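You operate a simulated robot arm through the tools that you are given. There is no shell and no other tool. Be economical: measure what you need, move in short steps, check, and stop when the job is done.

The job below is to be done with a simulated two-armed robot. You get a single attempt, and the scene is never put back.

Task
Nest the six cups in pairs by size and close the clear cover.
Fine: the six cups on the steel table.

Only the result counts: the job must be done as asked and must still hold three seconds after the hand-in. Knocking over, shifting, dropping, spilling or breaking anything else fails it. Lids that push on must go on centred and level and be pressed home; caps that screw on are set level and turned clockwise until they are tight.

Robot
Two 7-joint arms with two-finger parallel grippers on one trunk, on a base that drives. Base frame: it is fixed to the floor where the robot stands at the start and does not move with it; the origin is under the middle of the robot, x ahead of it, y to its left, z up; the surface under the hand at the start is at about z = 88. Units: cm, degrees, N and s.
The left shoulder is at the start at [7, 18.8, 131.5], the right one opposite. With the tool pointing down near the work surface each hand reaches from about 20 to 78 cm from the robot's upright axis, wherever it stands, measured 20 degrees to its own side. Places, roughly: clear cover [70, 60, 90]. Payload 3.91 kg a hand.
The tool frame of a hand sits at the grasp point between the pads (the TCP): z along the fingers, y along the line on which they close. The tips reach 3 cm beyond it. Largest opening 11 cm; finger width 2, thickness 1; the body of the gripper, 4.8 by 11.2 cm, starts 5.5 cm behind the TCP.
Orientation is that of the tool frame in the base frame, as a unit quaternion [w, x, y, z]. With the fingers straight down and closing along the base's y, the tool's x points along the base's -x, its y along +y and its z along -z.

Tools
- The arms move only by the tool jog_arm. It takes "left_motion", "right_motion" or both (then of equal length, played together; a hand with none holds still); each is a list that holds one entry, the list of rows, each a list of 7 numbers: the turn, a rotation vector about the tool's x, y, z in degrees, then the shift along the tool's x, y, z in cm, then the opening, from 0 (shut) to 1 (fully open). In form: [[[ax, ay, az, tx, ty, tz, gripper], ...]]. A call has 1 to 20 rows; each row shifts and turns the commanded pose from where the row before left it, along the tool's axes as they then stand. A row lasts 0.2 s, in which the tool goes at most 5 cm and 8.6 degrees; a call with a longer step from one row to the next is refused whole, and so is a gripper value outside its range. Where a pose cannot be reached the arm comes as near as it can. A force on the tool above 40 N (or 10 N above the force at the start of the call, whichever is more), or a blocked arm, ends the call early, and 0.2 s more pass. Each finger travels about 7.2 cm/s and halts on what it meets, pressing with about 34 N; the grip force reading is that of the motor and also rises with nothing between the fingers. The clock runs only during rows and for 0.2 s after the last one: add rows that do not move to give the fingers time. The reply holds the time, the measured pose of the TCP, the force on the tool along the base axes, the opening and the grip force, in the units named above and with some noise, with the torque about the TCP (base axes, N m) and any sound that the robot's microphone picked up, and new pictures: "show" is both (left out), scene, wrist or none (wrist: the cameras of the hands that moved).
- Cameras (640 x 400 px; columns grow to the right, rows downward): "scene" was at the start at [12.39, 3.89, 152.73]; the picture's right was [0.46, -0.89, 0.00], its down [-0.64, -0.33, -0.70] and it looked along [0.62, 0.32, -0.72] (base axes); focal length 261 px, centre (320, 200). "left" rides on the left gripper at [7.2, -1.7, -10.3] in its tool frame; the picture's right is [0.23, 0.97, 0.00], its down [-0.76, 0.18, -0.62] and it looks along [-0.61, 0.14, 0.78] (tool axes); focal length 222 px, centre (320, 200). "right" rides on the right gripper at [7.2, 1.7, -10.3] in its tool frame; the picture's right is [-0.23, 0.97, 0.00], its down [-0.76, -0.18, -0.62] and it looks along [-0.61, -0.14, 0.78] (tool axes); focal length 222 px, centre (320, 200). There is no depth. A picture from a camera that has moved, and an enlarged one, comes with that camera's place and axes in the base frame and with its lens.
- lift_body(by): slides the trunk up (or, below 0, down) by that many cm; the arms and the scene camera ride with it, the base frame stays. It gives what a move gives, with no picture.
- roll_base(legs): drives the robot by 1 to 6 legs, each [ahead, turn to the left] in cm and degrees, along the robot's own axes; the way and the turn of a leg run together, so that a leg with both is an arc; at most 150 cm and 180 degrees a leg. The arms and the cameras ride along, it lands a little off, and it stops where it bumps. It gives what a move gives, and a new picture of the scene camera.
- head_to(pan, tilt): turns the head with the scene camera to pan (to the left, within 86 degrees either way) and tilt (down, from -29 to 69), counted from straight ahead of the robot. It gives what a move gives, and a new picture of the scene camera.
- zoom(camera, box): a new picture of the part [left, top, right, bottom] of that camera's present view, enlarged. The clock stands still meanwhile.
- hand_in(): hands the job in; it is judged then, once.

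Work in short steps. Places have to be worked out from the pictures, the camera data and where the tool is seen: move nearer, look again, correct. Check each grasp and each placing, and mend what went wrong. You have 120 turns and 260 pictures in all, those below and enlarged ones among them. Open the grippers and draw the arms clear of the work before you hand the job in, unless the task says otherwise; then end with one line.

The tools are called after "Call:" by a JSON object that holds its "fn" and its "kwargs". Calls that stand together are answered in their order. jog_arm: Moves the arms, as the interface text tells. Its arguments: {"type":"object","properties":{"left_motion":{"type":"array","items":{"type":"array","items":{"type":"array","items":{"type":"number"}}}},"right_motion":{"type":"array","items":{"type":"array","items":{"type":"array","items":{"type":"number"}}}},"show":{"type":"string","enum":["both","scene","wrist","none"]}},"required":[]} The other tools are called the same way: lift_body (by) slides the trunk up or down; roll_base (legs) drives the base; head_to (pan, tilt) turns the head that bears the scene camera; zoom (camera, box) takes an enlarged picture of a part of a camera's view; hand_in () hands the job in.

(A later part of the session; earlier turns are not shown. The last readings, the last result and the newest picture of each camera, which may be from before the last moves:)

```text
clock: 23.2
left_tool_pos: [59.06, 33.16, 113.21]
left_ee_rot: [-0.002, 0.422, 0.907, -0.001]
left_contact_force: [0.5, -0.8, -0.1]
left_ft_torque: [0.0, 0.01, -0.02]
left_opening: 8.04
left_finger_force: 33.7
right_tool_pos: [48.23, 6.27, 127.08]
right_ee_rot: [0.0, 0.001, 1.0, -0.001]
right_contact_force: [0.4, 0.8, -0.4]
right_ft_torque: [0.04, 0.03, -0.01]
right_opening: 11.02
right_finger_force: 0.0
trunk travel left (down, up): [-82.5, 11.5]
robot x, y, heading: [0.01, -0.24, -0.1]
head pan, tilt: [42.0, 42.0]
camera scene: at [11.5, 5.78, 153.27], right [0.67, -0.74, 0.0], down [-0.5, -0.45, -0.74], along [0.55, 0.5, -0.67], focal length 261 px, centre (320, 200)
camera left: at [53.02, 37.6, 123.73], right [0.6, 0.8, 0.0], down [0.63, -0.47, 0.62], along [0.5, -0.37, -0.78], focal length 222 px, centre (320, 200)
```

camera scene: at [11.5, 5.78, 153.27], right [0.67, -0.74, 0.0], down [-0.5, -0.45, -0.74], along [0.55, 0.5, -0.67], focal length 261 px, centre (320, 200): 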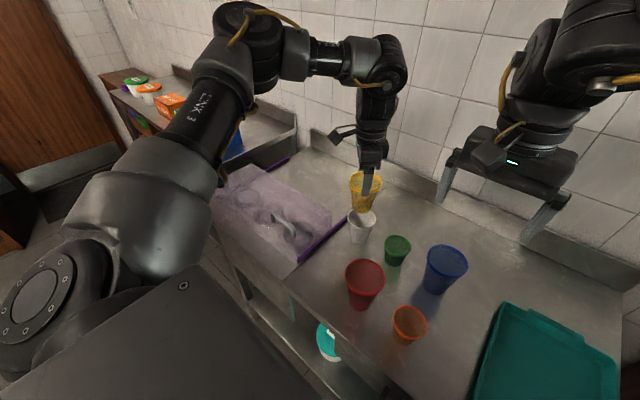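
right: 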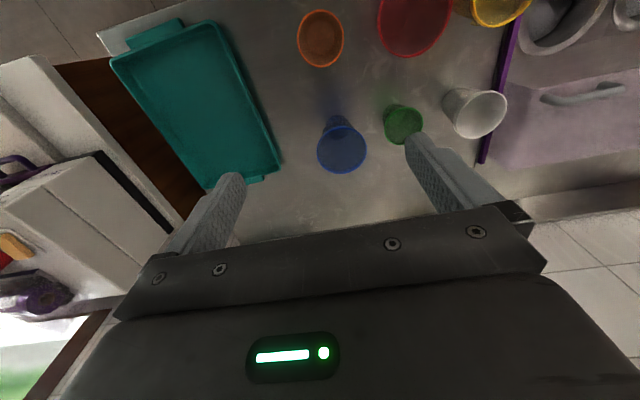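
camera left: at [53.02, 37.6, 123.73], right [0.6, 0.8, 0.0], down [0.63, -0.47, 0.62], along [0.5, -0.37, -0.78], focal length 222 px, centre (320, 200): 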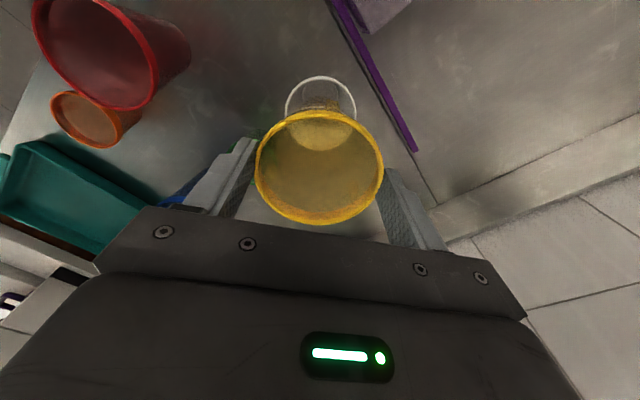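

The white centre is about (59.6, 33.0) and the TCP is at (59.06, 33.16). I'll lower 2.5 cm and shift +0.6 in x.

Call:
{"fn": "jog_arm", "kwargs": {"left_motion": [[[0, 0, 0, 0, 0, 1.5, 0.5], [0, 0, 0, -0.4, 0.4, 1, 0.5], [0, 0, 0, 0, 0, 0, 0.5]]]}}

Call:
{"fn": "zoom", "kwargs": {"camera": "scene", "box": [320, 160, 410, 250]}}

```text
clock: 24.0
left_tool_pos: [58.76, 33.53, 110.98]
left_ee_rot: [-0.001, 0.423, 0.906, 0.0]
left_contact_force: [0.3, -0.1, -0.1]
left_ft_torque: [0.02, 0.02, -0.01]
left_opening: 8.02
left_finger_force: 34.2
left hand out of reach, approached as far as the arm can: row 2
right_tool_pos: [48.23, 6.09, 127.02]
right_ee_rot: [0.0, 0.001, 1.0, 0.0]
right_contact_force: [-0.1, -0.3, 0.8]
right_ft_torque: [-0.02, 0.0, 0.0]
right_opening: 10.97
right_finger_force: 0.1
trunk travel left (down, up): [-82.5, 11.5]
robot x, y, heading: [0.1, 0.27, -0.0]
head pan, tilt: [42.0, 42.0]
camera scene: at [11.48, 5.77, 153.27], right [0.67, -0.74, 0.0], down [-0.5, -0.45, -0.74], along [0.55, 0.5, -0.67], focal length 261 px, centre (320, 200)
camera left: at [52.8, 37.94, 121.41], right [0.6, 0.8, 0.0], down [0.63, -0.47, 0.62], along [0.5, -0.37, -0.78], focal length 222 px, centre (320, 200)
```

scene: 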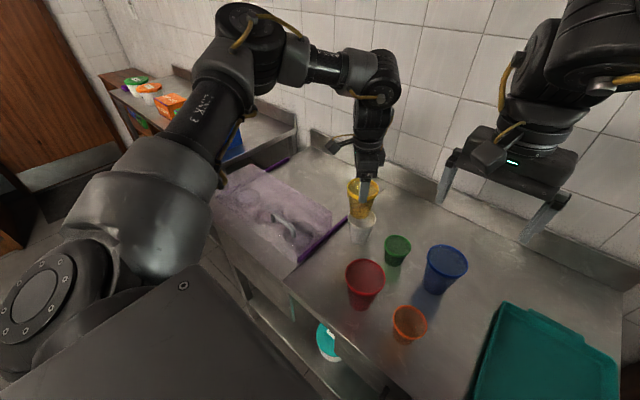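
left: 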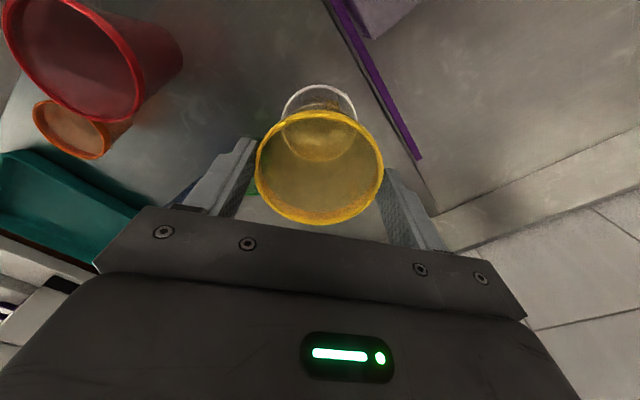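

```text
4.44 times, centred on (365, 205) of scene
camera zoom: at [11.48, 5.77, 153.27], right [0.67, -0.74, 0.0], down [-0.5, -0.45, -0.74], along [0.55, 0.5, -0.67], focal length 1161 px, centre (120, 178)
```

zoom: 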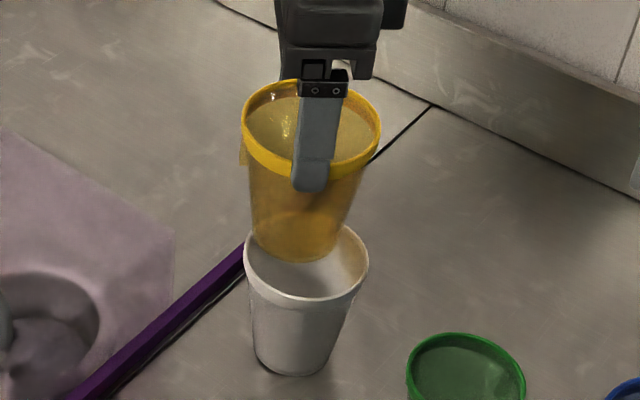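

The left arm is at a joint limit here, and other cups will need the same reach. I'll raise the hand and roll the base forward 5 cm; the table edge is at about x 33, so there should be room.

Call:
{"fn": "jog_arm", "kwargs": {"left_motion": [[[0, 0, 0, 0, 0, -3, 0.5], [0, 0, 0, 0, 0, -3, 0.5]]], "show": "none"}}

Call:
{"fn": "roll_base", "kwargs": {"legs": [[4, 0]]}}

```text
clock: 24.6
left_tool_pos: [58.71, 33.38, 117.05]
left_ee_rot: [-0.003, 0.423, 0.906, 0.0]
left_contact_force: [-0.3, -0.5, -0.3]
left_ft_torque: [0.04, -0.01, -0.03]
left_opening: 8.03
left_finger_force: 33.5
right_tool_pos: [48.12, 6.09, 127.08]
right_ee_rot: [0.0, 0.0, 1.0, 0.0]
right_contact_force: [-0.1, -0.8, -1.0]
right_ft_torque: [-0.01, -0.01, -0.02]
right_opening: 11.01
right_finger_force: 0.2
trunk travel left (down, up): [-82.5, 11.5]
robot x, y, heading: [0.21, -0.02, -0.2]
head pan, tilt: [42.0, 42.0]
```

```text
clock: 25.5
left_tool_pos: [61.99, 33.56, 117.62]
left_ee_rot: [0.002, 0.423, 0.906, 0.002]
left_contact_force: [0.0, 0.5, -0.2]
left_ft_torque: [-0.06, -0.01, 0.04]
left_opening: 8.02
left_finger_force: 34.4
right_tool_pos: [51.25, 6.4, 127.61]
right_ee_rot: [0.006, 0.0, 1.0, -0.002]
right_contact_force: [-0.5, -0.6, 0.7]
right_ft_torque: [0.01, -0.04, -0.01]
right_opening: 10.99
right_finger_force: 0.2
trunk travel left (down, up): [-82.5, 11.5]
robot x, y, heading: [4.05, -0.18, -0.2]
head pan, tilt: [42.0, 42.0]
camera scene: at [14.54, 5.83, 153.34], right [0.67, -0.74, 0.0], down [-0.49, -0.45, -0.75], along [0.56, 0.5, -0.67], focal length 261 px, centre (320, 200)
```

scene: 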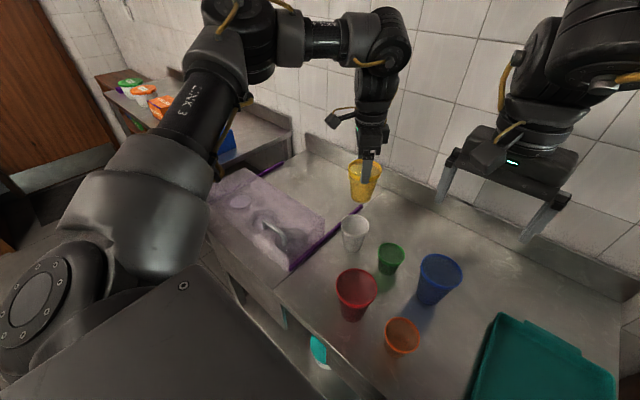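

The base moved about 3.4 cm with nothing bumped. Now I'll go to (59.7, 33.0) and lower to z 111.

Call:
{"fn": "jog_arm", "kwargs": {"left_motion": [[[0, 0, 0, 0.55, -1.04, 0, 0.5], [0, 0, 0, 0.55, -1.04, 0, 0.5], [0, 0, 0, 0, 0, 3, 0.5], [0, 0, 0, 0, 0, 3.2, 0.5], [0, 0, 0, 0, 0, 0, 0.5]]]}}

Call:
{"fn": "zoom", "kwargs": {"camera": "scene", "box": [310, 160, 400, 250]}}

Call:
{"fn": "zoom", "kwargs": {"camera": "left", "box": [230, 60, 410, 240]}}

```text
clock: 26.7
left_tool_pos: [60.19, 33.04, 111.01]
left_ee_rot: [-0.001, 0.422, 0.906, 0.001]
left_contact_force: [0.5, -0.8, -0.6]
left_ft_torque: [-0.02, -0.04, -0.04]
left_opening: 8.06
left_finger_force: 33.9
right_tool_pos: [51.9, 6.21, 127.17]
right_ee_rot: [0.002, 0.001, 1.0, 0.0]
right_contact_force: [-1.3, 0.2, -0.1]
right_ft_torque: [-0.02, 0.01, -0.03]
right_opening: 11.01
right_finger_force: 0.2
trunk travel left (down, up): [-82.5, 11.5]
robot x, y, heading: [3.98, -0.3, -0.1]
head pan, tilt: [42.0, 42.0]
camera scene: at [15.35, 5.79, 153.28], right [0.67, -0.74, 0.0], down [-0.5, -0.45, -0.74], along [0.55, 0.5, -0.67], focal length 261 px, centre (320, 200)
camera left: at [54.19, 37.55, 121.46], right [0.6, 0.8, 0.0], down [0.63, -0.47, 0.62], along [0.5, -0.37, -0.78], focal length 222 px, centre (320, 200)
```

scene: 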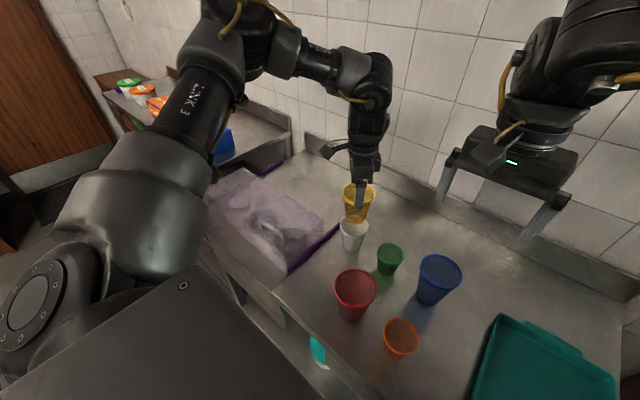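
left: 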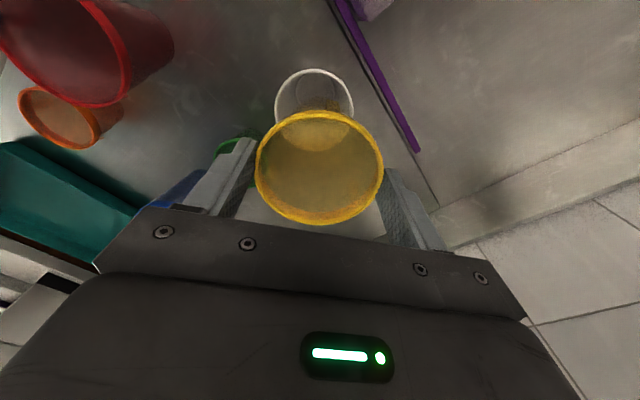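

```text
4.44 times, centred on (355, 205) of scene
camera zoom: at [15.35, 5.79, 153.28], right [0.67, -0.74, 0.0], down [-0.5, -0.45, -0.74], along [0.55, 0.5, -0.67], focal length 1161 px, centre (164, 178)
```

zoom: 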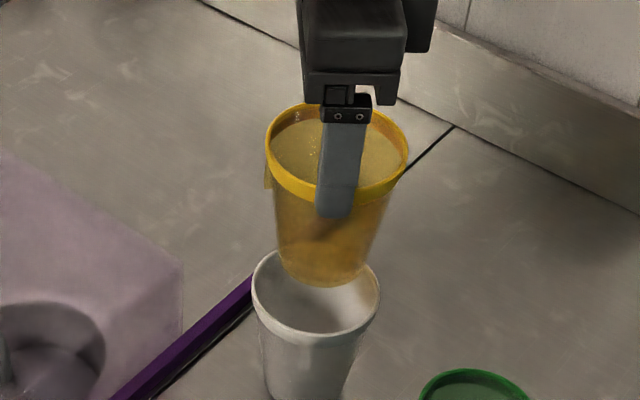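

```text
2.22 times, centred on (320, 150) of left
camera zoom: at [54.19, 37.55, 121.46], right [0.6, 0.8, 0.0], down [0.63, -0.47, 0.62], along [0.5, -0.37, -0.78], focal length 494 px, centre (320, 311)
```

zoom: 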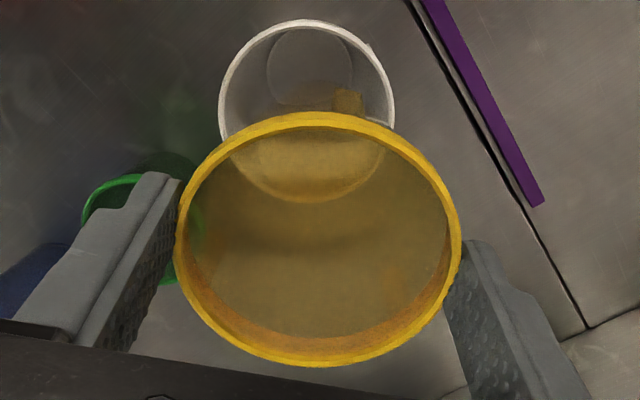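

White minus yellow is about (-0.4, -0.15) cm, averaging both cameras. I'll correct that and lower 8.5 cm into the white cup, watching the force.

Call:
{"fn": "jog_arm", "kwargs": {"left_motion": [[[0, 0, 0, 0.14, -0.4, 0, 0.5], [0, 0, 0, 0, 0, 1.5, 0.5], [0, 0, 0, 0, 0, 1.5, 0.5], [0, 0, 0, 0, 0, 1.5, 0.5], [0, 0, 0, 0, 0, 1.5, 0.5], [0, 0, 0, 0, 0, 1.5, 0.5], [0, 0, 0, 0, 0, 1, 0.5]]]}}

Call:
{"fn": "zoom", "kwargs": {"camera": "scene", "box": [310, 160, 400, 250]}}

```text
clock: 28.3
left_tool_pos: [59.04, 33.59, 103.28]
left_ee_rot: [0.0, 0.423, 0.906, 0.0]
left_contact_force: [0.0, 1.0, 0.1]
left_ft_torque: [0.01, 0.01, 0.0]
left_opening: 8.04
left_finger_force: 33.9
left hand out of reach, approached as far as the arm can: row 6, 7
right_tool_pos: [51.89, 6.22, 127.22]
right_ee_rot: [0.002, -0.001, 1.0, -0.001]
right_contact_force: [0.3, 0.3, -0.2]
right_ft_torque: [0.02, 0.0, 0.0]
right_opening: 11.01
right_finger_force: 0.0
trunk travel left (down, up): [-82.5, 11.5]
robot x, y, heading: [4.05, 0.14, -0.1]
head pan, tilt: [42.0, 42.0]
camera scene: at [15.49, 5.79, 153.27], right [0.67, -0.74, 0.0], down [-0.5, -0.45, -0.74], along [0.55, 0.5, -0.67], focal length 261 px, centre (320, 200)
camera left: at [53.06, 38.09, 113.57], right [0.6, 0.8, 0.0], down [0.63, -0.47, 0.62], along [0.5, -0.37, -0.78], focal length 222 px, centre (320, 200)
```

scene: 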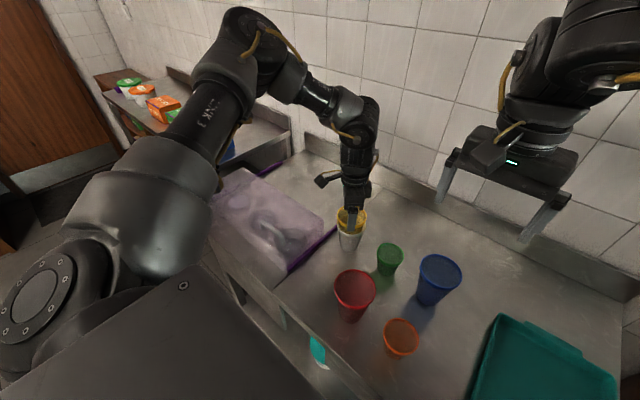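
left: 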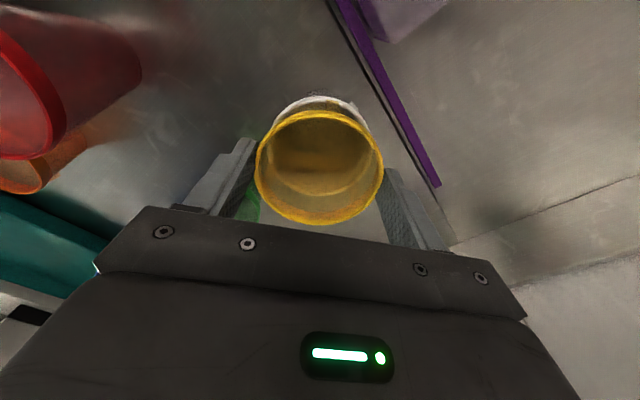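

```text
4.44 times, centred on (355, 205) of scene
camera zoom: at [15.49, 5.79, 153.27], right [0.67, -0.74, 0.0], down [-0.5, -0.45, -0.74], along [0.55, 0.5, -0.67], focal length 1161 px, centre (164, 178)
```

zoom: 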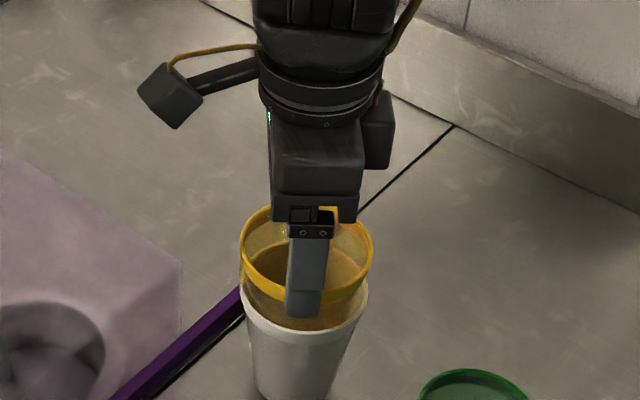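

The cup is inside white with no contact force, but the arm is at its limit. I'll lower the trunk 1.5 cm to take the hand down instead.

Call:
{"fn": "lift_body", "kwargs": {"by": -1.5}}

Call:
{"fn": "zoom", "kwargs": {"camera": "scene", "box": [310, 160, 400, 250]}}

```text
clock: 28.9
left_tool_pos: [59.0, 33.44, 102.09]
left_ee_rot: [0.003, 0.423, 0.906, 0.001]
left_contact_force: [2.3, 3.7, 31.9]
left_ft_torque: [-0.22, -0.13, 0.06]
left_opening: 8.07
left_finger_force: 33.8
right_tool_pos: [51.63, 5.99, 125.85]
right_ee_rot: [0.002, 0.0, 1.0, 0.001]
right_contact_force: [0.4, -0.1, -0.4]
right_ft_torque: [0.0, 0.05, -0.01]
right_opening: 10.97
right_finger_force: 0.1
trunk travel left (down, up): [-81.0, 13.0]
robot x, y, heading: [4.08, -0.17, -0.2]
head pan, tilt: [42.0, 42.0]
```

```text
4.44 times, centred on (355, 205) of scene
camera zoom: at [15.2, 5.6, 151.84], right [0.67, -0.74, 0.0], down [-0.5, -0.45, -0.74], along [0.55, 0.5, -0.67], focal length 1161 px, centre (164, 178)
```

zoom: 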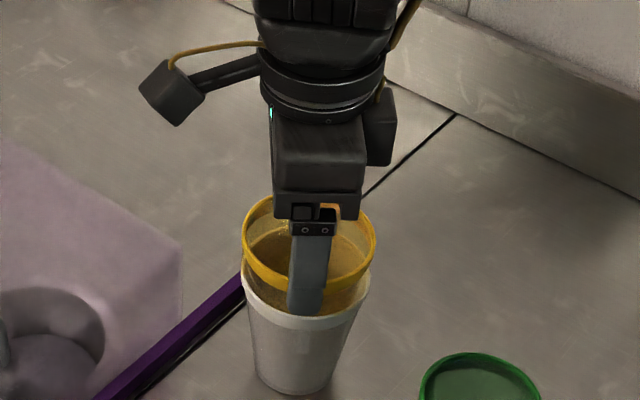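

There is 32 N of upward contact with the rim offset at about 2.8 cm, so it is nested or nearly so. I'll release, rise slightly and look.

Call:
{"fn": "jog_arm", "kwargs": {"left_motion": [[[0, 0, 0, 0, 0, -0.5, 0.5], [0, 0, 0, 0, 0, 0, 0.8], [0, 0, 0, 0, 0, 0, 1], [0, 0, 0, 0, 0, 0, 1], [0, 0, 0, 0, 0, -2, 1], [0, 0, 0, 0, 0, -4, 1], [0, 0, 0, 0, 0, -4, 1]]]}}

Call:
{"fn": "zoom", "kwargs": {"camera": "scene", "box": [310, 160, 400, 250]}}

Call:
{"fn": "zoom", "kwargs": {"camera": "left", "box": [230, 60, 410, 240]}}

```text
clock: 30.5
left_tool_pos: [59.09, 33.32, 112.47]
left_ee_rot: [0.0, 0.422, 0.906, 0.0]
left_contact_force: [0.0, -0.2, 0.1]
left_ft_torque: [-0.01, -0.02, 0.02]
left_opening: 11.01
left_finger_force: 0.0
right_tool_pos: [51.79, 6.15, 125.73]
right_ee_rot: [0.002, 0.0, 1.0, 0.0]
right_contact_force: [-0.6, 0.8, 0.0]
right_ft_torque: [0.01, 0.01, -0.01]
right_opening: 11.0
right_finger_force: 0.1
trunk travel left (down, up): [-81.0, 13.0]
robot x, y, heading: [3.9, -0.0, -0.2]
head pan, tilt: [42.0, 42.0]
camera scene: at [15.38, 5.7, 151.77], right [0.67, -0.74, 0.0], down [-0.5, -0.45, -0.74], along [0.55, 0.5, -0.67], focal length 261 px, centre (320, 200)
camera left: at [53.02, 37.88, 122.77], right [0.6, 0.8, 0.0], down [0.63, -0.47, 0.62], along [0.5, -0.37, -0.78], focal length 222 px, centre (320, 200)
```

scene: 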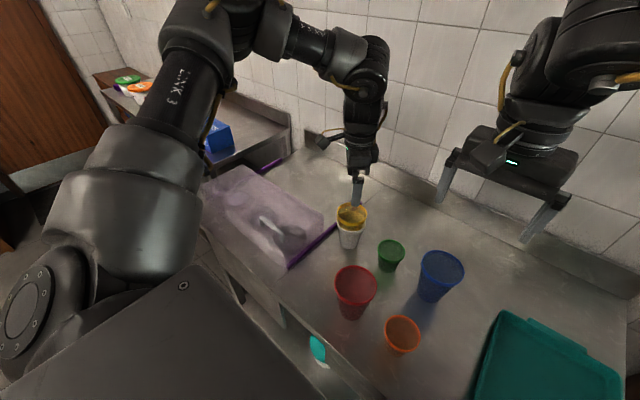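
left: 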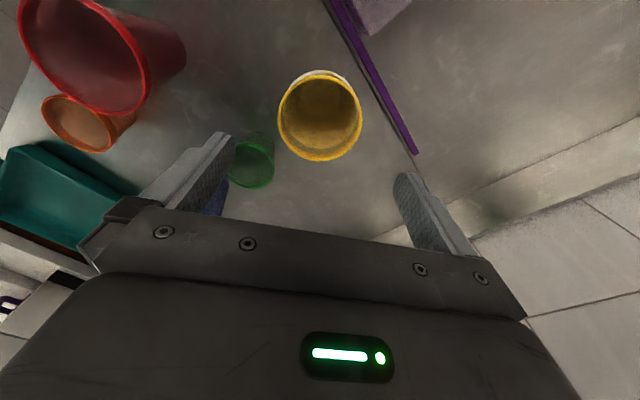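

```text
4.44 times, centred on (355, 205) of scene
camera zoom: at [15.38, 5.7, 151.77], right [0.67, -0.74, 0.0], down [-0.5, -0.45, -0.74], along [0.55, 0.5, -0.67], focal length 1161 px, centre (164, 178)
```

zoom: 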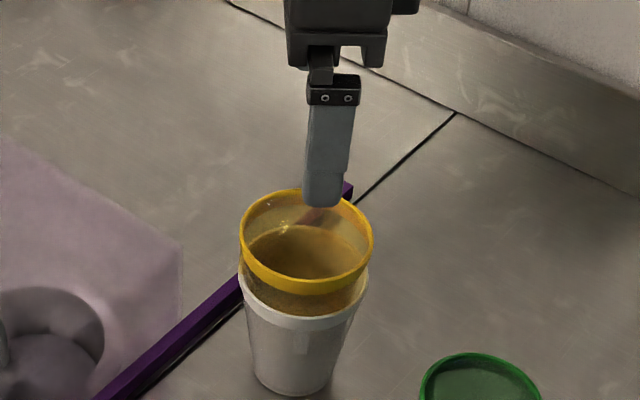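

```text
2.22 times, centred on (320, 150) of left
camera zoom: at [53.02, 37.88, 122.77], right [0.6, 0.8, 0.0], down [0.63, -0.47, 0.62], along [0.5, -0.37, -0.78], focal length 494 px, centre (320, 311)
```

zoom: 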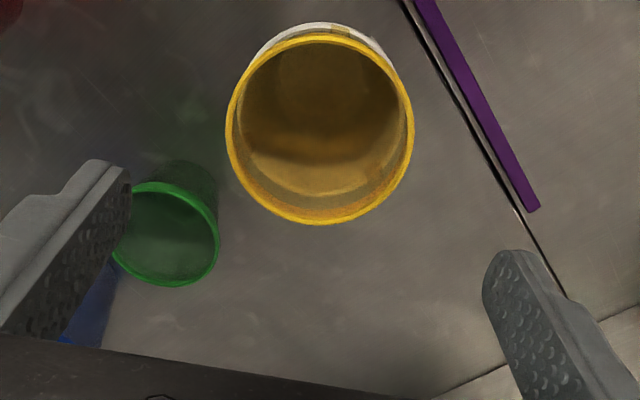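

Yellow is nested: its rim is at 100.4, level, with no slip under the 32 N press. Next I'll park the left arm up and left, and bring the right hand over blue at about (59.5, 8).

Call:
{"fn": "jog_arm", "kwargs": {"left_motion": [[[0, 0, 0, 0, 0, -3, 1], [0, 0, 0, 0, 0, -3, 1], [0, 0, 0, 2.5, 2.1, -2, 1], [0, 0, 0, 2.5, 2.1, -2, 1], [0, 0, 0, 2.5, 2.1, -2, 1], [0, 0, 0, 2.5, 2.1, 0, 1]]], "right_motion": [[[0, 0, 0, -2, 0.3, 0, 1], [0, 0, 0, -2, 0.3, 0, 1], [0, 0, 0, -2, 0.3, 1, 1], [0, 0, 0, -1.7, 0.3, 3, 1], [0, 0, 0, 0, 0.3, 3, 1], [0, 0, 0, 0, 0.3, 2, 1]]]}}

Call:
{"fn": "zoom", "kwargs": {"camera": "scene", "box": [320, 210, 480, 370]}}

Call:
{"fn": "zoom", "kwargs": {"camera": "right", "box": [220, 0, 540, 200]}}

```text
clock: 31.9
left_tool_pos: [59.09, 46.82, 124.25]
left_ee_rot: [0.001, 0.423, 0.906, -0.001]
left_contact_force: [0.4, 0.6, -0.2]
left_ft_torque: [-0.02, -0.02, 0.01]
left_opening: 11.01
left_finger_force: 0.2
right_tool_pos: [60.57, 7.13, 117.87]
right_ee_rot: [0.001, 0.015, 1.0, 0.017]
right_contact_force: [-0.5, 0.3, -0.3]
right_ft_torque: [-0.01, 0.04, -0.01]
right_opening: 10.99
right_finger_force: 0.1
trunk travel left (down, up): [-81.0, 13.0]
robot x, y, heading: [3.71, -0.19, -0.0]
head pan, tilt: [42.0, 42.0]
camera scene: at [15.51, 5.93, 151.76], right [0.67, -0.74, 0.0], down [-0.5, -0.45, -0.74], along [0.55, 0.5, -0.67], focal length 261 px, centre (320, 200)
camera right: at [53.24, 8.61, 128.11], right [0.26, 0.97, 0.03], down [0.76, -0.22, 0.62], along [0.6, -0.13, -0.79], focal length 222 px, centre (320, 200)
camera left: at [53.12, 51.52, 134.63], right [0.6, 0.8, 0.0], down [0.62, -0.47, 0.62], along [0.5, -0.38, -0.78], focal length 222 px, centre (320, 200)
```

scene: 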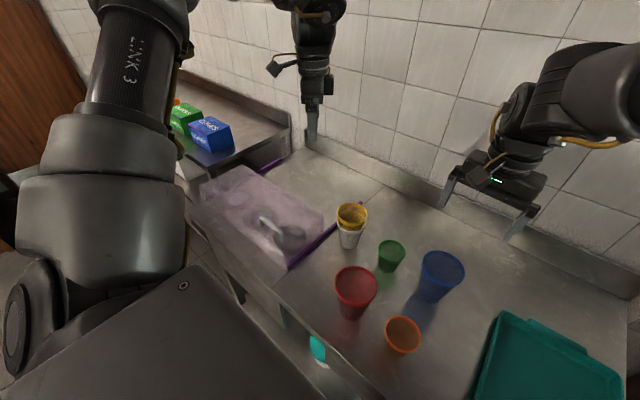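
right: 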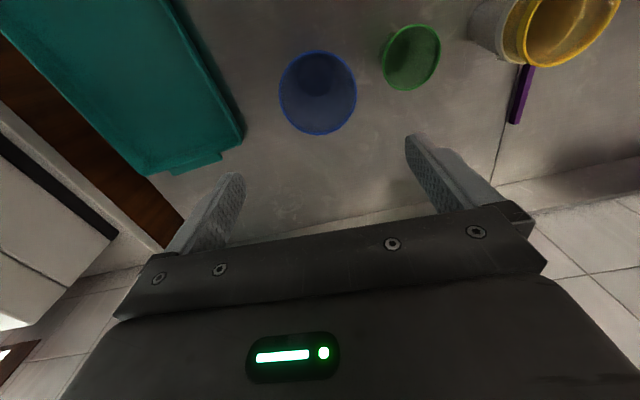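
left: 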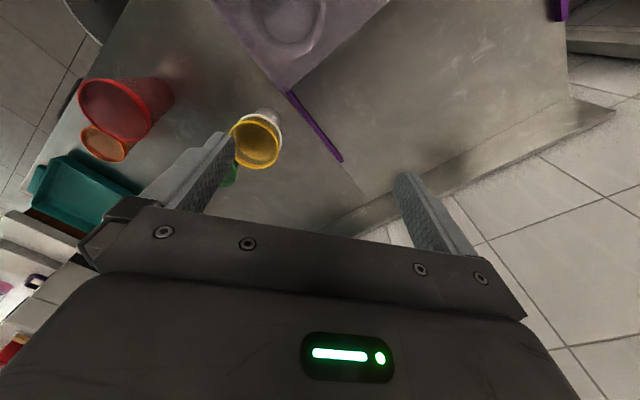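

```text
2.50 times, centred on (400, 290) of scene
camera zoom: at [15.51, 5.93, 151.76], right [0.67, -0.74, 0.0], down [-0.5, -0.45, -0.74], along [0.55, 0.5, -0.67], focal length 653 px, centre (120, -25)
```

zoom: 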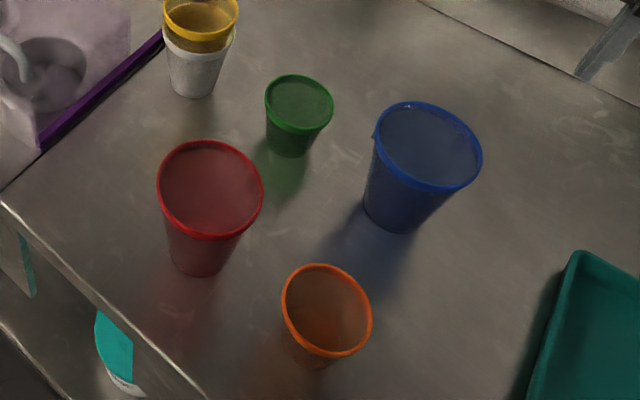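

```text
2.00 times, centred on (380, 100) of right
camera zoom: at [53.24, 8.61, 128.11], right [0.26, 0.97, 0.03], down [0.76, -0.22, 0.62], along [0.6, -0.13, -0.79], focal length 444 px, centre (200, 400)
```

zoom: 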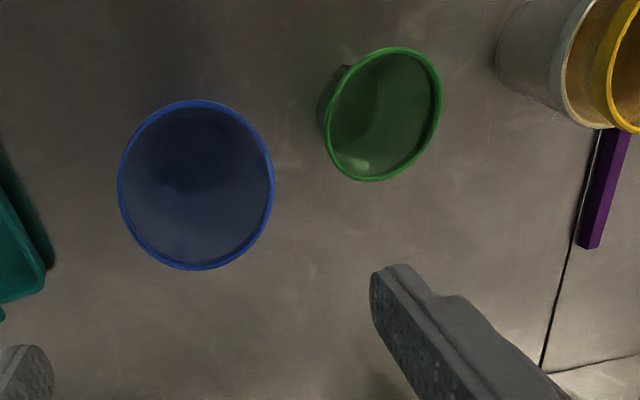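

Estimates are blue at (59.2, 7.8) with rim z 100.6, red at (42.4, 20.0), green at (59.5, 20.4) with rim z 95, and orange at (42.9, 7.9). The right hand reads a small tilt, so I'll let it settle and re-read.

Call:
{"fn": "jog_arm", "kwargs": {"right_motion": [[[0, 0, 0, 1.0, 0.3, 0, 1], [0, 0, 0, 0, 0, 0, 1], [0, 0, 0, 0, 0, 0, 1]]], "show": "wrist"}}

```text
clock: 32.7
left_tool_pos: [59.16, 46.87, 124.23]
left_ee_rot: [0.0, 0.422, 0.907, 0.0]
left_contact_force: [0.2, -0.5, -0.3]
left_ft_torque: [0.0, 0.0, 0.04]
left_opening: 10.99
left_finger_force: 0.1
right_tool_pos: [59.49, 6.89, 116.75]
right_ee_rot: [-0.008, 0.017, 1.0, 0.012]
right_contact_force: [-0.1, 0.1, 0.9]
right_ft_torque: [-0.04, 0.0, -0.02]
right_opening: 10.98
right_finger_force: 0.0
trunk travel left (down, up): [-81.0, 13.0]
robot x, y, heading: [4.5, -0.06, 0.1]
head pan, tilt: [42.0, 42.0]
camera right: at [52.31, 8.64, 127.16], right [0.26, 0.97, 0.02], down [0.76, -0.22, 0.61], along [0.59, -0.14, -0.79], focal length 222 px, centre (320, 200)
```

right: 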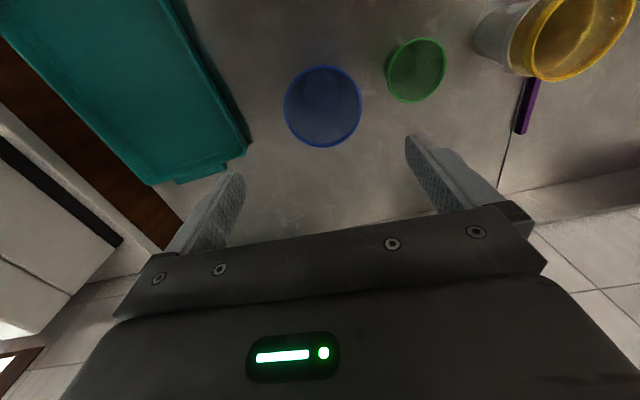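

The right arm is short of its commanded pose, again near a limit. All the cups are clear of the hands, so I'll roll forward another 5 cm for better reach.

Call:
{"fn": "roll_base", "kwargs": {"legs": [[5, 0]]}}

```text
clock: 33.7
left_tool_pos: [62.03, 46.75, 124.27]
left_ee_rot: [0.0, 0.423, 0.906, 0.0]
left_contact_force: [0.5, -0.2, -0.1]
left_ft_torque: [0.04, -0.03, -0.04]
left_opening: 11.01
left_finger_force: 0.0
right_tool_pos: [62.33, 6.75, 116.77]
right_ee_rot: [-0.008, 0.018, 1.0, 0.016]
right_contact_force: [0.2, 0.5, 0.0]
right_ft_torque: [-0.01, 0.02, 0.0]
right_opening: 11.02
right_finger_force: 0.0
trunk travel left (down, up): [-81.0, 13.0]
robot x, y, heading: [6.91, 0.4, -0.4]
head pan, tilt: [42.0, 42.0]
stopped in leg 1: the robot was blocked; the commanded pose is now the measured one
camera scene: at [18.39, 5.72, 151.77], right [0.67, -0.74, 0.0], down [-0.5, -0.45, -0.74], along [0.55, 0.5, -0.67], focal length 261 px, centre (320, 200)
```

scene: 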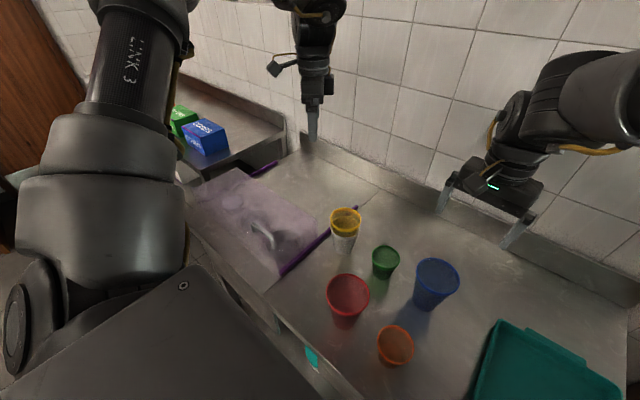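

The base touched the table after 2.9 cm, and everything still stands. I'll back off 1 cm, then straighten the right hand above blue.

Call:
{"fn": "roll_base", "kwargs": {"legs": [[-1, 0]]}}

Call:
{"fn": "jog_arm", "kwargs": {"right_motion": [[[0, 0, 0, 1.5, 0.8, 0, 1], [0, 0, 0, 0, 0, 0, 1], [0, 0, 0, 0, 0, 0, 1]]], "show": "wrist"}}

```text
clock: 34.4
left_tool_pos: [61.52, 46.89, 124.06]
left_ee_rot: [-0.001, 0.423, 0.906, -0.001]
left_contact_force: [0.0, 0.2, -0.8]
left_ft_torque: [-0.02, 0.04, 0.02]
left_opening: 11.0
left_finger_force: 0.1
right_tool_pos: [61.86, 6.73, 116.62]
right_ee_rot: [-0.01, 0.019, 1.0, 0.016]
right_contact_force: [-0.2, -0.1, -0.2]
right_ft_torque: [-0.01, 0.04, -0.01]
right_opening: 10.98
right_finger_force: 0.1
trunk travel left (down, up): [-81.0, 13.0]
robot x, y, heading: [6.15, 0.17, 0.1]
head pan, tilt: [42.0, 42.0]
camera scene: at [17.97, 5.81, 151.71], right [0.67, -0.74, 0.0], down [-0.5, -0.45, -0.74], along [0.55, 0.5, -0.67], focal length 261 px, centre (320, 200)
```

scene: 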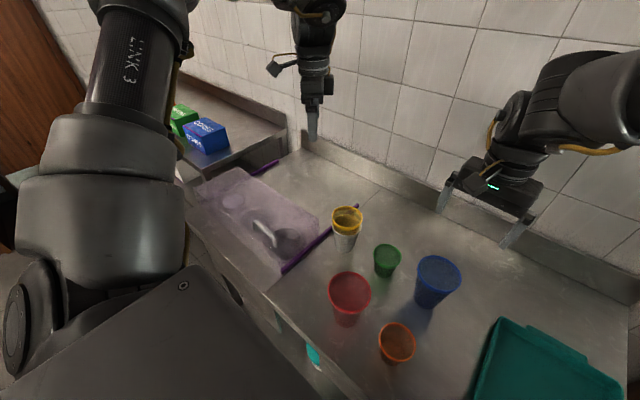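

```text
clock: 35.2
left_tool_pos: [61.0, 46.89, 124.28]
left_ee_rot: [0.002, 0.423, 0.906, 0.001]
left_contact_force: [-1.2, -0.4, 1.0]
left_ft_torque: [0.02, -0.02, -0.01]
left_opening: 10.98
left_finger_force: 0.1
right_tool_pos: [60.18, 7.48, 116.75]
right_ee_rot: [-0.011, 0.023, 1.0, 0.018]
right_contact_force: [0.3, 0.6, -0.1]
right_ft_torque: [0.0, -0.02, -0.02]
right_opening: 11.0
right_finger_force: 0.1
trunk travel left (down, up): [-81.0, 13.0]
robot x, y, heading: [5.74, 0.25, 0.0]
head pan, tilt: [42.0, 42.0]
camera right: at [53.11, 9.12, 127.25], right [0.27, 0.96, 0.03], down [0.77, -0.24, 0.6], along [0.58, -0.14, -0.8], focal length 222 px, centre (320, 200)
```

right: 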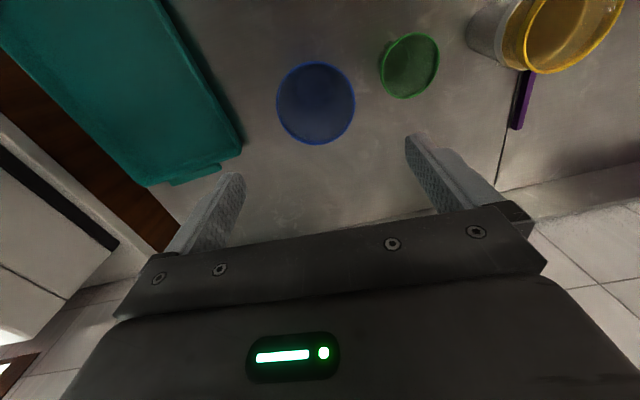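

I'll remove the roughly 2° orientation error that was baked in by the block.

Call:
{"fn": "jog_arm", "kwargs": {"right_motion": [[[2.06, -1.2, -2.6, 0, 0, 0, 1], [0, 0, 0, 0, 0, 0, 1], [0, 0, 0, 0, 0, 0, 1]]], "show": "wrist"}}

Call:
{"fn": "zoom", "kwargs": {"camera": "scene", "box": [320, 210, 480, 370]}}

Call:
{"fn": "zoom", "kwargs": {"camera": "right", "box": [220, 0, 540, 200]}}

```text
clock: 36.0
left_tool_pos: [61.02, 46.86, 124.36]
left_ee_rot: [0.001, 0.422, 0.906, -0.001]
left_contact_force: [-0.3, 1.6, -0.2]
left_ft_torque: [0.01, -0.02, -0.01]
left_opening: 10.99
left_finger_force: 0.0
right_tool_pos: [60.84, 6.59, 117.39]
right_ee_rot: [-0.002, 0.012, 1.0, 0.013]
right_contact_force: [-0.9, 0.1, -0.2]
right_ft_torque: [-0.02, 0.0, -0.01]
right_opening: 11.01
right_finger_force: 0.0
trunk travel left (down, up): [-81.0, 13.0]
robot x, y, heading: [5.69, -0.14, -0.3]
head pan, tilt: [42.0, 42.0]
camera right: at [53.56, 8.22, 127.79], right [0.25, 0.97, 0.02], down [0.76, -0.21, 0.62], along [0.6, -0.14, -0.79], focal length 222 px, centre (320, 200)
```

right: 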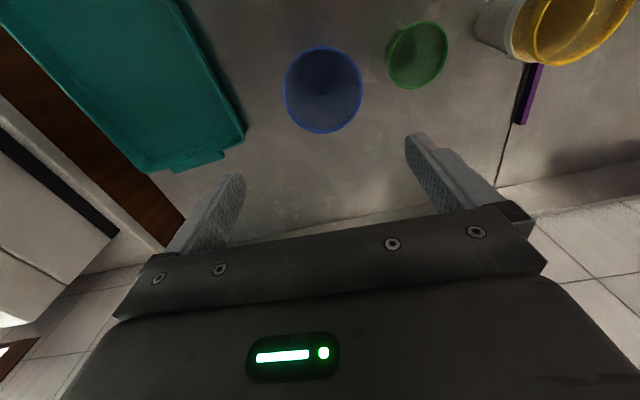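

```text
2.50 times, centred on (400, 290) of scene
camera zoom: at [17.25, 5.78, 151.78], right [0.67, -0.74, 0.0], down [-0.5, -0.45, -0.74], along [0.55, 0.5, -0.67], focal length 653 px, centre (120, -25)
```

zoom: 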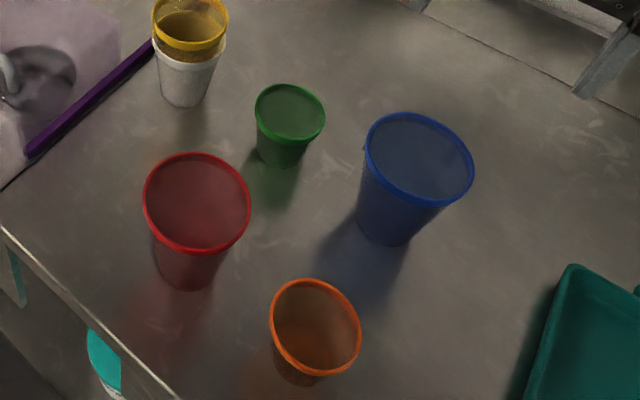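

```text
2.00 times, centred on (380, 100) of right
camera zoom: at [53.56, 8.22, 127.79], right [0.25, 0.97, 0.02], down [0.76, -0.21, 0.62], along [0.6, -0.14, -0.79], focal length 444 px, centre (200, 400)
```

zoom: 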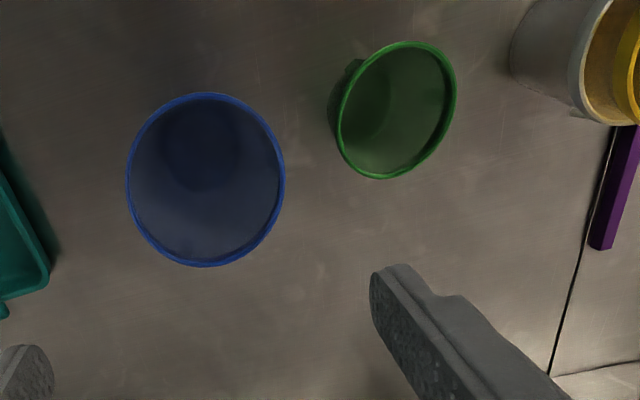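

The right wrist is pushed off its commanded pose in this yaw, so a joint limit is near. I'll test a different yaw, +40° about tool z, to see whether the pose errors vanish.

Call:
{"fn": "jog_arm", "kwargs": {"right_motion": [[[0, 0, 8, 0, 0, 0, 1], [0, 0, 8, 0, 0, 0, 1], [0, 0, 8, 0, 0, 0, 1], [0, 0, 8, 0, 0, 0, 1], [0, 0, 8, 0, 0, 0, 1], [0, 0, 0, 0, 0, 0, 1]]], "show": "scene"}}

```text
clock: 37.4
left_tool_pos: [60.92, 46.88, 124.31]
left_ee_rot: [0.001, 0.423, 0.906, 0.0]
left_contact_force: [0.1, -0.5, -0.6]
left_ft_torque: [-0.01, -0.01, -0.03]
left_opening: 11.01
left_finger_force: 0.1
right_tool_pos: [59.94, 7.39, 116.92]
right_ee_rot: [0.0, 0.342, 0.94, -0.001]
right_contact_force: [-0.8, 0.1, 0.9]
right_ft_torque: [0.02, -0.01, 0.0]
right_opening: 11.03
right_finger_force: 0.1
trunk travel left (down, up): [-81.0, 13.0]
robot x, y, heading: [5.65, -0.54, -0.4]
head pan, tilt: [42.0, 42.0]
camera scene: at [17.32, 5.77, 151.77], right [0.67, -0.74, 0.0], down [-0.5, -0.45, -0.74], along [0.55, 0.5, -0.67], focal length 261 px, centre (320, 200)
```

scene: 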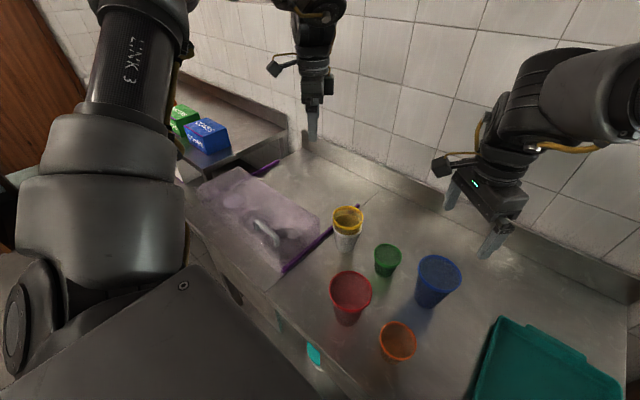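

Yaw +40° restores an exact pose. Blue is at (59.1, 7.7), so I'll align over it and descend part way.

Call:
{"fn": "jog_arm", "kwargs": {"right_motion": [[[0, 0, 0, 0.84, -0.31, 0, 1], [0, 0, 0, 0, 0, 3, 1], [0, 0, 0, 0, 0, 3, 1], [0, 0, 0, 0, 0, 3, 1], [0, 0, 0, 0, 0, 0, 1]]]}}

Call:
{"fn": "zoom", "kwargs": {"camera": "right", "box": [200, 0, 440, 240]}}

Call:
{"fn": "zoom", "kwargs": {"camera": "scene", "box": [380, 190, 520, 320]}}

```text
clock: 38.6
left_tool_pos: [60.8, 46.82, 124.41]
left_ee_rot: [0.001, 0.422, 0.906, -0.001]
left_contact_force: [0.2, 0.7, 0.2]
left_ft_torque: [-0.02, 0.0, -0.03]
left_opening: 11.0
left_finger_force: 0.1
right_tool_pos: [59.01, 7.89, 107.83]
right_ee_rot: [0.005, 0.337, 0.941, -0.001]
right_contact_force: [-0.5, 0.7, -0.2]
right_ft_torque: [0.0, 0.04, 0.03]
right_opening: 10.98
right_finger_force: 0.0
trunk travel left (down, up): [-81.0, 13.0]
robot x, y, heading: [6.02, 0.01, -0.1]
head pan, tilt: [42.0, 42.0]
camera scene: at [17.27, 5.75, 151.78], right [0.67, -0.74, 0.0], down [-0.5, -0.45, -0.74], along [0.55, 0.5, -0.67], focal length 261 px, centre (320, 200)
camera right: at [54.34, 13.87, 117.92], right [0.8, 0.61, 0.0], down [0.47, -0.62, 0.63], along [0.38, -0.5, -0.78], focal length 222 px, centre (320, 200)
```

scene: 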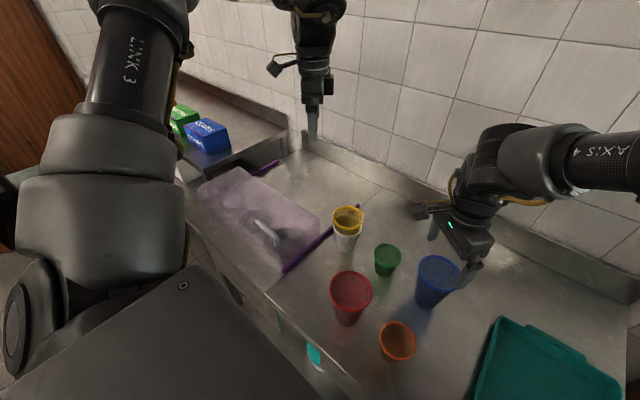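
right: 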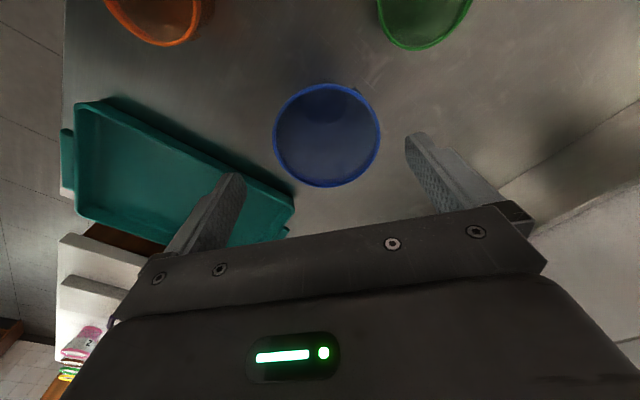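

```text
1.67 times, centred on (320, 120) of right
camera zoom: at [54.34, 13.87, 117.92], right [0.8, 0.61, 0.0], down [0.47, -0.62, 0.63], along [0.38, -0.5, -0.78], focal length 370 px, centre (320, 333)
```

zoom: 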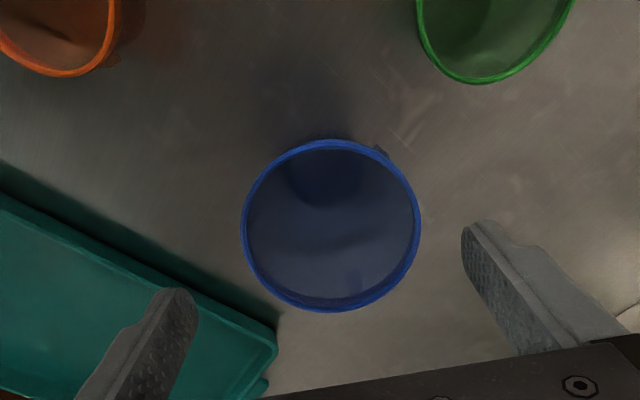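

```text
3.08 times, centred on (450, 255) of scene
camera zoom: at [17.27, 5.75, 151.78], right [0.67, -0.74, 0.0], down [-0.5, -0.45, -0.74], along [0.55, 0.5, -0.67], focal length 804 px, centre (-80, 31)
```

zoom: 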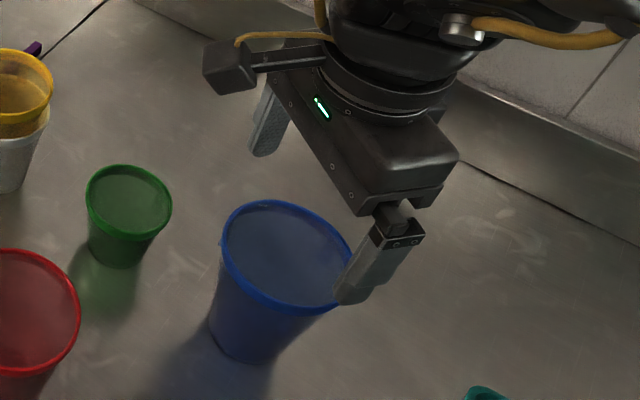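

Descending makes the pose error return, so I'll correct the small offset (+0.4 along tool y) and use the trunk for the last 6 cm.

Call:
{"fn": "jog_arm", "kwargs": {"right_motion": [[[0, 0, 0, 0.25, 0.4, 0, 1], [0, 0, 0, 0, 0, 0, 1]]], "show": "none"}}

Call:
{"fn": "lift_body", "kwargs": {"by": -3.5}}

Call:
{"fn": "zoom", "kwargs": {"camera": "right", "box": [160, 0, 480, 240]}}

Call:
{"fn": "zoom", "kwargs": {"camera": "scene", "box": [380, 190, 520, 320]}}

```text
clock: 39.2
left_tool_pos: [60.92, 46.88, 124.22]
left_ee_rot: [0.0, 0.422, 0.906, 0.0]
left_contact_force: [0.9, -0.2, -0.3]
left_ft_torque: [-0.01, 0.02, 0.01]
left_opening: 11.02
left_finger_force: 0.0
right_tool_pos: [59.08, 8.3, 107.86]
right_ee_rot: [0.004, 0.339, 0.941, -0.001]
right_contact_force: [-0.5, 0.0, 0.2]
right_ft_torque: [-0.02, 0.0, 0.02]
right_opening: 11.0
right_finger_force: 0.1
trunk travel left (down, up): [-81.0, 13.0]
robot x, y, heading: [6.05, -0.11, -0.0]
head pan, tilt: [42.0, 42.0]
```

```text
clock: 40.0
left_tool_pos: [60.94, 46.72, 120.83]
left_ee_rot: [0.002, 0.423, 0.906, -0.001]
left_contact_force: [-0.7, -0.1, 0.6]
left_ft_torque: [0.0, -0.03, 0.0]
left_opening: 10.99
left_finger_force: 0.2
right_tool_pos: [59.05, 8.32, 104.27]
right_ee_rot: [0.004, 0.34, 0.941, -0.002]
right_contact_force: [0.0, -0.2, -0.2]
right_ft_torque: [-0.01, -0.02, -0.02]
right_opening: 11.02
right_finger_force: 0.0
trunk travel left (down, up): [-77.5, 16.5]
robot x, y, heading: [5.78, 0.22, 0.1]
head pan, tilt: [42.0, 42.0]
```

```text
1.67 times, centred on (320, 120) of right
camera zoom: at [54.47, 14.35, 114.53], right [0.8, 0.61, 0.0], down [0.47, -0.62, 0.63], along [0.38, -0.5, -0.78], focal length 370 px, centre (320, 333)
```

zoom: 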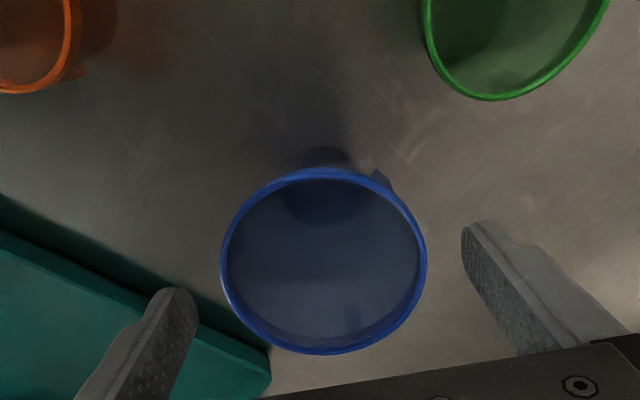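

```text
3.08 times, centred on (450, 255) of scene
camera zoom: at [17.27, 5.75, 148.27], right [0.67, -0.74, 0.0], down [-0.5, -0.45, -0.74], along [0.55, 0.5, -0.67], focal length 804 px, centre (-80, 31)
```

zoom: 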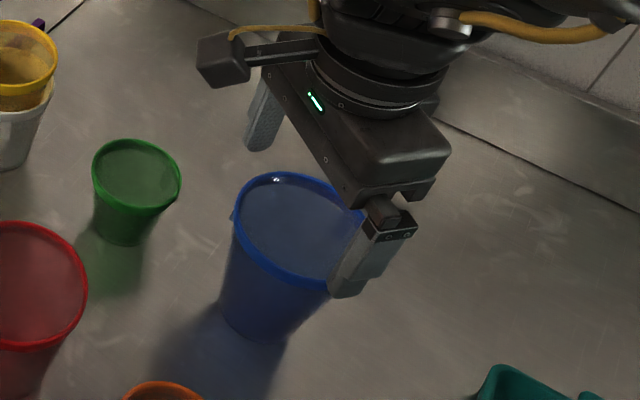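

Now well centred. I'll lower another 2.5 cm with the trunk, then close.

Call:
{"fn": "lift_body", "kwargs": {"by": -2.5}}

Call:
{"fn": "jog_arm", "kwargs": {"right_motion": [[[0, 0, 0, 0, 0, 0, 0.9], [0, 0, 0, 0, 0, 0, 0.75], [0, 0, 0, 0, 0, 0, 0.6], [0, 0, 0, 0, 0, 0, 0.6], [0, 0, 0, 0, 0, 0, 0.6]]]}}

Call:
{"fn": "zoom", "kwargs": {"camera": "scene", "box": [380, 160, 520, 290]}}

```text
clock: 40.7
left_tool_pos: [60.91, 46.92, 118.29]
left_ee_rot: [0.0, 0.422, 0.906, -0.001]
left_contact_force: [-0.3, -0.4, -0.2]
left_ft_torque: [-0.01, 0.0, 0.03]
left_opening: 11.0
left_finger_force: 0.1
right_tool_pos: [59.13, 8.38, 101.77]
right_ee_rot: [0.004, 0.339, 0.941, -0.002]
right_contact_force: [0.0, -0.1, -0.5]
right_ft_torque: [-0.04, 0.01, 0.03]
right_opening: 10.98
right_finger_force: 0.0
trunk travel left (down, up): [-75.0, 19.0]
robot x, y, heading: [6.11, -0.19, 0.1]
head pan, tilt: [42.0, 42.0]
```

```text
clock: 41.9
left_tool_pos: [60.89, 46.91, 118.3]
left_ee_rot: [0.001, 0.423, 0.906, 0.0]
left_contact_force: [1.4, -0.3, 0.4]
left_ft_torque: [0.01, 0.01, 0.0]
left_opening: 11.01
left_finger_force: 0.1
right_tool_pos: [59.12, 8.25, 101.77]
right_ee_rot: [0.004, 0.339, 0.941, -0.001]
right_contact_force: [0.2, -0.8, 1.3]
right_ft_torque: [-0.03, -0.03, -0.01]
right_opening: 8.79
right_finger_force: 33.9
trunk travel left (down, up): [-75.0, 19.0]
robot x, y, heading: [5.72, -0.1, 0.1]
head pan, tilt: [42.0, 42.0]
camera scene: at [17.3, 5.77, 145.77], right [0.67, -0.74, 0.0], down [-0.5, -0.45, -0.74], along [0.55, 0.5, -0.67], focal length 261 px, centre (320, 200)
camera right: at [54.49, 14.36, 112.02], right [0.8, 0.61, 0.0], down [0.47, -0.62, 0.63], along [0.38, -0.5, -0.78], focal length 222 px, centre (320, 200)
```

scene: 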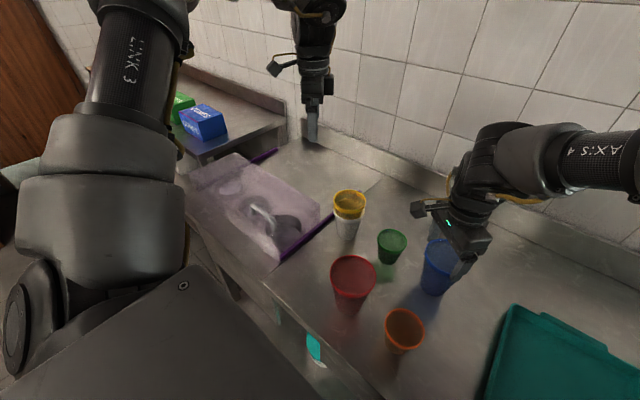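
right: 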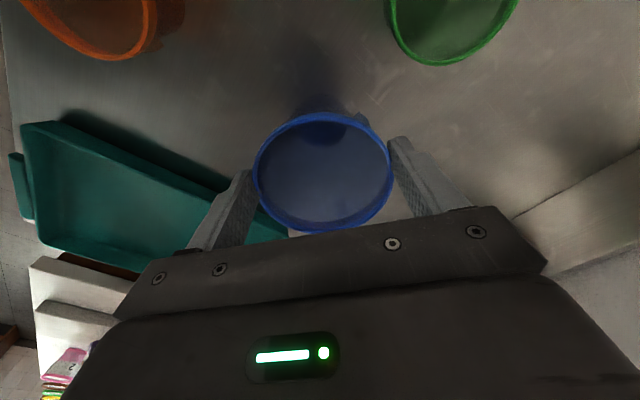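

```text
3.08 times, centred on (450, 225) of scene
camera zoom: at [17.3, 5.77, 145.77], right [0.67, -0.74, 0.0], down [-0.5, -0.45, -0.74], along [0.55, 0.5, -0.67], focal length 804 px, centre (-80, 123)
```

zoom: 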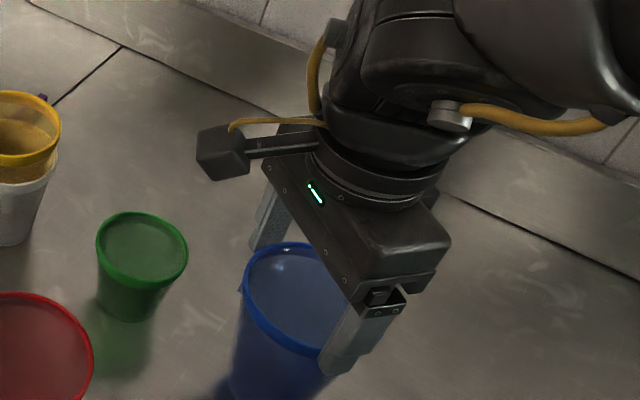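

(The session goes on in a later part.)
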